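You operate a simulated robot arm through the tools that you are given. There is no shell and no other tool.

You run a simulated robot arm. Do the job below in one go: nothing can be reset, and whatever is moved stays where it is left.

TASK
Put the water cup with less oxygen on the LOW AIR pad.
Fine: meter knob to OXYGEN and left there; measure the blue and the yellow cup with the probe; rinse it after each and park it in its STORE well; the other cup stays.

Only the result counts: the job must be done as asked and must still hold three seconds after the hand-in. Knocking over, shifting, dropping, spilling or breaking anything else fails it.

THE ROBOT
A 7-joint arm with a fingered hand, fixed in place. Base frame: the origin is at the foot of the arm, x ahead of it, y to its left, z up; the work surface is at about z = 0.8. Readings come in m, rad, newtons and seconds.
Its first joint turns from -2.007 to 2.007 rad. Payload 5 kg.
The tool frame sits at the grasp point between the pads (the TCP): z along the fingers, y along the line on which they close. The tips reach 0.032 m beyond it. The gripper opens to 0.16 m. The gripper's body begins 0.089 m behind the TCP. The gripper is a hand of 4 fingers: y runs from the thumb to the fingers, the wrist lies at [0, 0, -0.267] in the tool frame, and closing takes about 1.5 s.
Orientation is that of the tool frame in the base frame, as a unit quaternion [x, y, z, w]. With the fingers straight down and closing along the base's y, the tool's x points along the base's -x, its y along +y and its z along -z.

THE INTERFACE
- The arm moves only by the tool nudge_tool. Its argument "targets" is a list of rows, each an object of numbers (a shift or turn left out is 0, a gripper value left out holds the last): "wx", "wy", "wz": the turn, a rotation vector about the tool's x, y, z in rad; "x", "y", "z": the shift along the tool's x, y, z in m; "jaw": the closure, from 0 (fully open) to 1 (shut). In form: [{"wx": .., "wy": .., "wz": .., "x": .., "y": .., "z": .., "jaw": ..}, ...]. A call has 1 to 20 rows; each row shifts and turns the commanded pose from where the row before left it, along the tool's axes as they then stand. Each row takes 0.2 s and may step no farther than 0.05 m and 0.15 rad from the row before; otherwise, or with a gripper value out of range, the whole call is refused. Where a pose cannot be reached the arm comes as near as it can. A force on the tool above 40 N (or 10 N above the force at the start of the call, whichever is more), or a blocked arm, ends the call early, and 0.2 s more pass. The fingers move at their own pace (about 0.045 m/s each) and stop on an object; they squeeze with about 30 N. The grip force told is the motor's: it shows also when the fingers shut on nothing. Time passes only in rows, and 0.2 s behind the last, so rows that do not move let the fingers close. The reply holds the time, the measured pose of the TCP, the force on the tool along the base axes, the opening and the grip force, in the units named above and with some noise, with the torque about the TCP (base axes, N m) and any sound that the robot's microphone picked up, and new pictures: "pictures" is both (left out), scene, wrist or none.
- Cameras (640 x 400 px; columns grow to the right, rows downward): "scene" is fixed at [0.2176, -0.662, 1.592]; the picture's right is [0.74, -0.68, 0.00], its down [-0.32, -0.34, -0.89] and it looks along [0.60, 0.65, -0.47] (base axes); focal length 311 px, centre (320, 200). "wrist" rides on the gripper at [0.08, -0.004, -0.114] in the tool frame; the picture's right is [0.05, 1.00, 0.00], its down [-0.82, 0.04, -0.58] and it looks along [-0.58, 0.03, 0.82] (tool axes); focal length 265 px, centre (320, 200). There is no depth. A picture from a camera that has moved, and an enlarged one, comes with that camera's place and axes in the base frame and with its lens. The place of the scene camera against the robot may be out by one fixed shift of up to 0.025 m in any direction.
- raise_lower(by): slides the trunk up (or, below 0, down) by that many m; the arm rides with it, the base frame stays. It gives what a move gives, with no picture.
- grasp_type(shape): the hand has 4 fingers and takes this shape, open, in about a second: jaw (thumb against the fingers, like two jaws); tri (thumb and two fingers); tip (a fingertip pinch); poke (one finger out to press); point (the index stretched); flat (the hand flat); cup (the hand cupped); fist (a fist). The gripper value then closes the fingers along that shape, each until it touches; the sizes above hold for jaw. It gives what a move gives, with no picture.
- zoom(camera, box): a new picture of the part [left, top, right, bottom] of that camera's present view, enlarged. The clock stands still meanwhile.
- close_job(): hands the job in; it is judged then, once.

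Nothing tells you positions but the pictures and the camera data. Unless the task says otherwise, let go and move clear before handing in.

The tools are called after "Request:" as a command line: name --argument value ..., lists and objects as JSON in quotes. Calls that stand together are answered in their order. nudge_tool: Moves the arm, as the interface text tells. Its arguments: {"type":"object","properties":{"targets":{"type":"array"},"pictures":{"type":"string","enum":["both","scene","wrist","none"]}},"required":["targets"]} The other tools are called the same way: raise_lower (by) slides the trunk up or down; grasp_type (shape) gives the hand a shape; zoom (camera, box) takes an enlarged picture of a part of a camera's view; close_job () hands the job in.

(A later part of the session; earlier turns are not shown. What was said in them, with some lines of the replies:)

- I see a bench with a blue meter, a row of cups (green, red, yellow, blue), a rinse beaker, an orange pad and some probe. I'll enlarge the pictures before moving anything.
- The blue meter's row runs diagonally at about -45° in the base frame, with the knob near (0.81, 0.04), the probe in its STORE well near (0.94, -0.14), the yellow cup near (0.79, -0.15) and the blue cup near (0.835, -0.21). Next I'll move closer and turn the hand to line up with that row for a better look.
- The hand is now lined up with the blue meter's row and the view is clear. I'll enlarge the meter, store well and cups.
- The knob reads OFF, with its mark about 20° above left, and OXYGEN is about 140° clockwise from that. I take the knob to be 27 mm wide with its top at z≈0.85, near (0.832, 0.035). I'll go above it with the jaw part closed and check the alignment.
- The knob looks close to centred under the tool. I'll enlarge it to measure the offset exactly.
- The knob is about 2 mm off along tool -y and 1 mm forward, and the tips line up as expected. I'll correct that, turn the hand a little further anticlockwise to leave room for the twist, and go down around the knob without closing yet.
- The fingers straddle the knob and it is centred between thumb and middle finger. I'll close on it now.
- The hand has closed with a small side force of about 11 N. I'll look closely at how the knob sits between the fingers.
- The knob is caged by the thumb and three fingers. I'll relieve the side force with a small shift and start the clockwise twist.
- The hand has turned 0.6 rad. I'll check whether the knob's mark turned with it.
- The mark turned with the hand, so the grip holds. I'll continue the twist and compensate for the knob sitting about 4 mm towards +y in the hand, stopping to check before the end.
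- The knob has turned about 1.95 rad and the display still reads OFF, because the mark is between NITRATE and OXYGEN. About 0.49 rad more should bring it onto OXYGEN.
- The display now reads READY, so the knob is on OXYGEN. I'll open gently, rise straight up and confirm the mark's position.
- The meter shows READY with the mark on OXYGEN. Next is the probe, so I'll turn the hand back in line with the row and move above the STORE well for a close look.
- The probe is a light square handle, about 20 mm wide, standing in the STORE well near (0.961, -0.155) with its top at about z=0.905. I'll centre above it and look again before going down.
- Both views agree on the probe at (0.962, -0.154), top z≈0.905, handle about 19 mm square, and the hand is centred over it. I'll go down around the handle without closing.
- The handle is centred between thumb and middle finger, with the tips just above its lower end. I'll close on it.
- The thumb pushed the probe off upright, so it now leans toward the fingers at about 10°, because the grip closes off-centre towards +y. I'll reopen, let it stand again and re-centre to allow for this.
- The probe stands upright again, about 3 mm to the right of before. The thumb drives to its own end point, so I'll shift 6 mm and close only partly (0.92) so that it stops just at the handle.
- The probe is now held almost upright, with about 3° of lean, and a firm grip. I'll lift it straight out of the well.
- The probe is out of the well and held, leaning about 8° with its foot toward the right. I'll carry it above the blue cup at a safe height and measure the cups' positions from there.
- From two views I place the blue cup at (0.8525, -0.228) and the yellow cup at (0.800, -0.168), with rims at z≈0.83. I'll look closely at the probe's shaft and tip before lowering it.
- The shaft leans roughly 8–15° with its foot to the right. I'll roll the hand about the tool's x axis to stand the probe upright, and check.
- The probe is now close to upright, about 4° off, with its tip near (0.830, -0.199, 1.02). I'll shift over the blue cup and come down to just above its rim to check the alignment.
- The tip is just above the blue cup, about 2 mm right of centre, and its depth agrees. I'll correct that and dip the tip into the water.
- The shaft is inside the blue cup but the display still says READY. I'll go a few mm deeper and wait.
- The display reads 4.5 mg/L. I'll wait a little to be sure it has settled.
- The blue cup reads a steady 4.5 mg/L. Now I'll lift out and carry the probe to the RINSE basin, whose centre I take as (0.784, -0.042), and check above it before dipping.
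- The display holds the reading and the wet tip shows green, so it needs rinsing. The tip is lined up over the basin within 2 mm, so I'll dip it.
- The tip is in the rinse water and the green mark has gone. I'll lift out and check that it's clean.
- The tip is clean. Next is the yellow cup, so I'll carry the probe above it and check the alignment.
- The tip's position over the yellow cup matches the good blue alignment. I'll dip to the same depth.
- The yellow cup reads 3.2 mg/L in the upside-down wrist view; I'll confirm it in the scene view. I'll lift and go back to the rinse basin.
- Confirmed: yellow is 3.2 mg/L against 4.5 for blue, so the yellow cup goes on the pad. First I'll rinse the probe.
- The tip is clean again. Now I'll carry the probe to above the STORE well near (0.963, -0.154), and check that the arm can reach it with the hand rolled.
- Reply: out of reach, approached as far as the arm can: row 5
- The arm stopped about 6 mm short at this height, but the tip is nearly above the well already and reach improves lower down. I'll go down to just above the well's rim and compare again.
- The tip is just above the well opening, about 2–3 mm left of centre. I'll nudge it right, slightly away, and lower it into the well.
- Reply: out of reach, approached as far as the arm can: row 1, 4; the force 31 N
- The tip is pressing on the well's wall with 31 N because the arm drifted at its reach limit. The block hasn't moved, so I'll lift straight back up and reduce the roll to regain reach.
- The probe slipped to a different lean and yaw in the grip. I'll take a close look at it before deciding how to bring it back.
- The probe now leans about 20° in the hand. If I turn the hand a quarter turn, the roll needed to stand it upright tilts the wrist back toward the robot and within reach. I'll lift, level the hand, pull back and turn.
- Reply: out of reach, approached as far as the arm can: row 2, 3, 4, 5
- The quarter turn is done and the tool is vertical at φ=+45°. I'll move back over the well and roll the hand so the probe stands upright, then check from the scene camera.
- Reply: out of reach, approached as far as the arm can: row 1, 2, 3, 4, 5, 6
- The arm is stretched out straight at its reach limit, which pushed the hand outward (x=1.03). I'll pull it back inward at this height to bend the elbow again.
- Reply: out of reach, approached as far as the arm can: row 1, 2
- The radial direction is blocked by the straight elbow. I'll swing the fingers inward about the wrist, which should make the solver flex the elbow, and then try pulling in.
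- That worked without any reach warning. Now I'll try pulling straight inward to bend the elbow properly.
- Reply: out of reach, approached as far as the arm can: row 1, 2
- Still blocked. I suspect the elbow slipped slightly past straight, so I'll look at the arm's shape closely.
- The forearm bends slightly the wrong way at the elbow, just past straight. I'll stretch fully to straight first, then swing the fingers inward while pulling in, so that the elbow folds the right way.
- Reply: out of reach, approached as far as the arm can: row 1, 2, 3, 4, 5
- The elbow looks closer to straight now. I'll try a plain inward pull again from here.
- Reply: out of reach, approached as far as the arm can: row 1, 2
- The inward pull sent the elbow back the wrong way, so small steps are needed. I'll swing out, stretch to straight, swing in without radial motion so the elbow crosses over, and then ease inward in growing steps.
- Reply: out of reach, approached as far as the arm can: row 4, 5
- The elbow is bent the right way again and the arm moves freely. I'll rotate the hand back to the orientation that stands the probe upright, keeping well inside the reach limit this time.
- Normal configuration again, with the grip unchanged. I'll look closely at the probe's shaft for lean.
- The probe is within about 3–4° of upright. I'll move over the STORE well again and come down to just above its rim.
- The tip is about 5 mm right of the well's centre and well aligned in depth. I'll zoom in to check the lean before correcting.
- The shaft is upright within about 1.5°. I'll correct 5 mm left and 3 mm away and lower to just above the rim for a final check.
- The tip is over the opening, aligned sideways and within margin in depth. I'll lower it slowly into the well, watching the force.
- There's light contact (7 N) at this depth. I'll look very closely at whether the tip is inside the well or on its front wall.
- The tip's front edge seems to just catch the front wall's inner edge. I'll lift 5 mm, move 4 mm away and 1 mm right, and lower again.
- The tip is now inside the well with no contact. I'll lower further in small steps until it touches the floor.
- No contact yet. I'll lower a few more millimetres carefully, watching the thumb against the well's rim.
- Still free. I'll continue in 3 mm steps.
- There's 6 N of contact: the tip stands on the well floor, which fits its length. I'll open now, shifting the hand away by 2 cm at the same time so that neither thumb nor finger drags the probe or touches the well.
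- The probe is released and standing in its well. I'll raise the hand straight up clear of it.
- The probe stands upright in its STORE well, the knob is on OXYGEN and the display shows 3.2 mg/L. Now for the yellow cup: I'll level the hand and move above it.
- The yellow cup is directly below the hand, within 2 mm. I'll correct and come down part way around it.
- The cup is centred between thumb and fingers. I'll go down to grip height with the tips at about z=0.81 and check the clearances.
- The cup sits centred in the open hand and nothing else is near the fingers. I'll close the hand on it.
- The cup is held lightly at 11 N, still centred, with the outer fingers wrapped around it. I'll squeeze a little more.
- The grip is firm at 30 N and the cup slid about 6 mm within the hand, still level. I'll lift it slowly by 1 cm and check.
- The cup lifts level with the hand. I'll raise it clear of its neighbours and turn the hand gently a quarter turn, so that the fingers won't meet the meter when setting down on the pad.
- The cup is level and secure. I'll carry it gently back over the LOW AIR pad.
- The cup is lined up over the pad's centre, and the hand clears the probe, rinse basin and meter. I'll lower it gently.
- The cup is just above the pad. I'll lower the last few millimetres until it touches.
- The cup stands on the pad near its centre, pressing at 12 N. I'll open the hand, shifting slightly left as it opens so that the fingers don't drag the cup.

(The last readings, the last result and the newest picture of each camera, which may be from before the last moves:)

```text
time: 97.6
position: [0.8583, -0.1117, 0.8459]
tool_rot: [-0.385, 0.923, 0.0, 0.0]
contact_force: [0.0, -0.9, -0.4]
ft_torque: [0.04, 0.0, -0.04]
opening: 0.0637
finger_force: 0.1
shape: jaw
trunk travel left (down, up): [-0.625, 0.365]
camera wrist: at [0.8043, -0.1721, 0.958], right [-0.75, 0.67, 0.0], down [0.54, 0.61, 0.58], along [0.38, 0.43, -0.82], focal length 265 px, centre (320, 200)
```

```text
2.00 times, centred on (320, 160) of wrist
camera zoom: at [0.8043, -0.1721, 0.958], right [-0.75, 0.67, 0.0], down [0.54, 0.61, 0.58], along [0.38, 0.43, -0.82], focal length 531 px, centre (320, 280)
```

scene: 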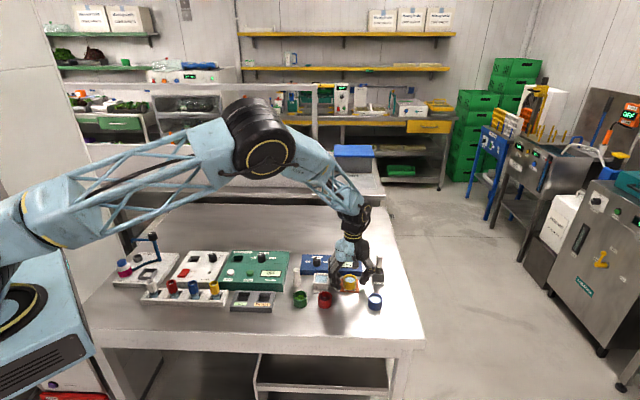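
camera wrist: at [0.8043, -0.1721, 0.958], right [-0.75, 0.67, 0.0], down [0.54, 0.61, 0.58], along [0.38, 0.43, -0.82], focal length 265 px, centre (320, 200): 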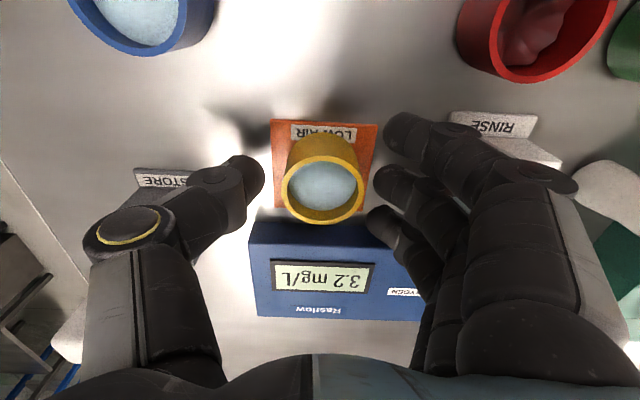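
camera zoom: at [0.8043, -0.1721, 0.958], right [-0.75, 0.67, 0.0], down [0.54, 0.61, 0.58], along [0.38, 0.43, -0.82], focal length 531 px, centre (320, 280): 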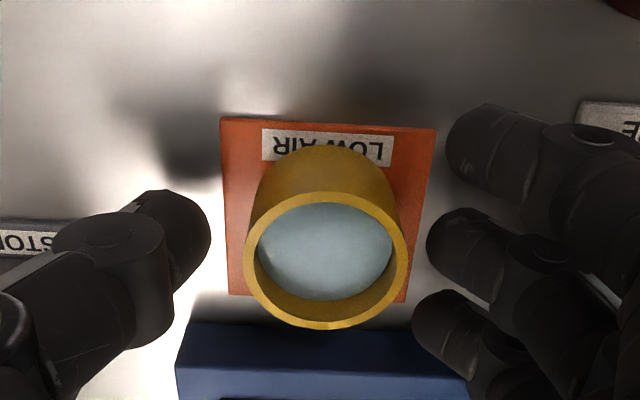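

The cup stands upright on the LOW AIR pad with its water intact. I'll raise the hand straight up and away.

Request:
nudge_tool --targets '[{"z": -0.015}, {"z": -0.03}, {"z": -0.04}, {"z": -0.04}, {"z": -0.04}, {"z": -0.04}, {"x": 0.03, "y": 0.02, "z": -0.02}, {"x": 0.03, "y": 0.02, "z": -0.02}, {}]'

Request:
zoom --camera "scene" --box '[290, 240, 400, 315]'

Request:
zoom --camera "scene" --box '[100, 220, 420, 345]'

```text
time: 99.6
position: [0.7885, -0.1261, 1.0907]
tool_rot: [-0.385, 0.923, 0.001, -0.001]
contact_force: [-0.9, 0.0, -0.5]
ft_torque: [0.0, 0.0, -0.01]
opening: 0.0635
finger_force: 0.0
shape: jaw
trunk travel left (down, up): [-0.625, 0.365]
camera wrist: at [0.7348, -0.1864, 1.2026], right [-0.75, 0.67, 0.0], down [0.54, 0.61, 0.58], along [0.38, 0.43, -0.82], focal length 265 px, centre (320, 200)
```

scene: 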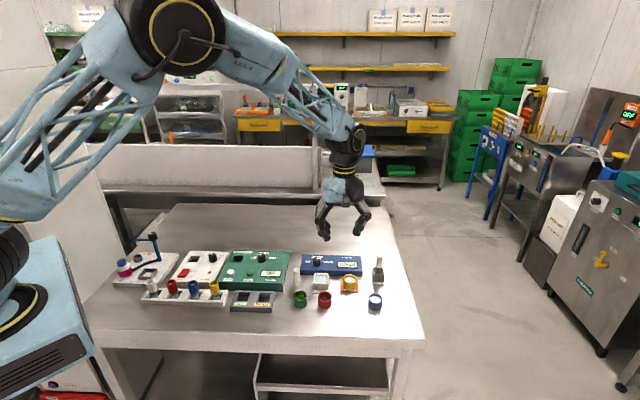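
wrist: 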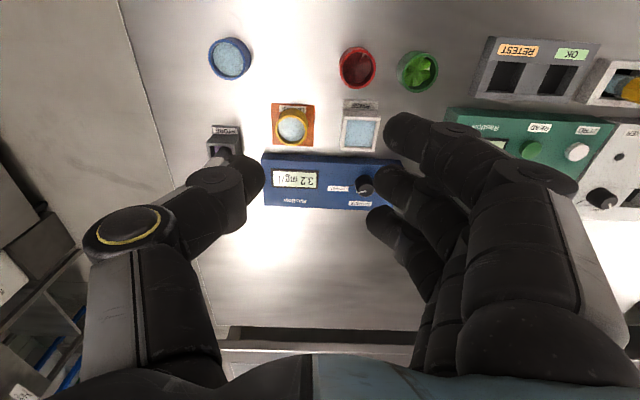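

```text
5.33 times, centred on (345, 278) of scene
camera zoom: at [0.2176, -0.662, 1.592], right [0.74, -0.68, 0.0], down [-0.32, -0.34, -0.89], along [0.6, 0.65, -0.47], focal length 1659 px, centre (187, -213)
```

zoom: 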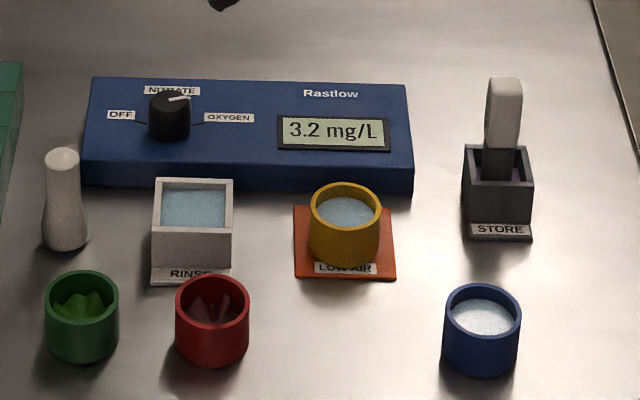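

```text
2.00 times, centred on (260, 282) of scene
camera zoom: at [0.2176, -0.662, 1.592], right [0.74, -0.68, 0.0], down [-0.32, -0.34, -0.89], along [0.6, 0.65, -0.47], focal length 622 px, centre (440, 35)
```

zoom: 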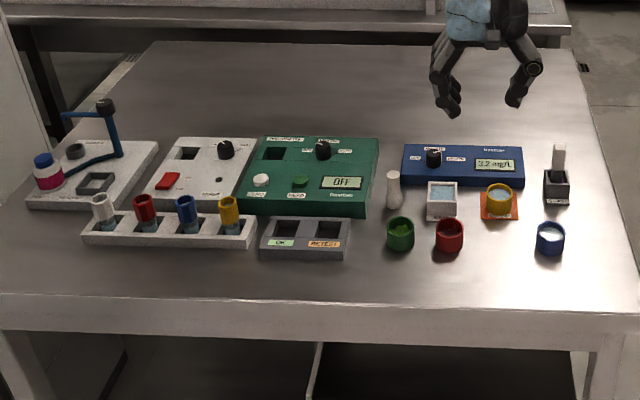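

Everything is in place: the yellow cup (3.2 mg/L) stands on LOW AIR and the blue cup (4.5 mg/L) was left where it was. The rinsed probe is in STORE, the knob is on OXYGEN and nothing else moved. The hand is clear, so I'm handing in.

Request:
close_job

```text
The job is handed in.
```

The yellow cup had less oxygen (3.2 mg/L against 4.5 mg/L for blue), so it is now standing on the LOW AIR pad with its water intact. I've handed the job in; no verdict on it has come back.

- **Meter:** the knob is on OXYGEN and was left there.
- **Probe:** it was rinsed after each cup, and I saw the tip come out clean both times. It is back in its STORE well, standing upright but turned a quarter turn from how it started.
- **Other items:** the blue cup was not moved. In the last pictures I saw nothing else shifted, spilled or knocked over.

The first try at parking the probe went wrong. Its tip pressed on the rim of the STORE well with about 31 N and the probe slipped in the hand. The well did not move. The arm then locked up fully stretched for a short while before I could bring the probe round and lower it in. Nothing was damaged that I could see.
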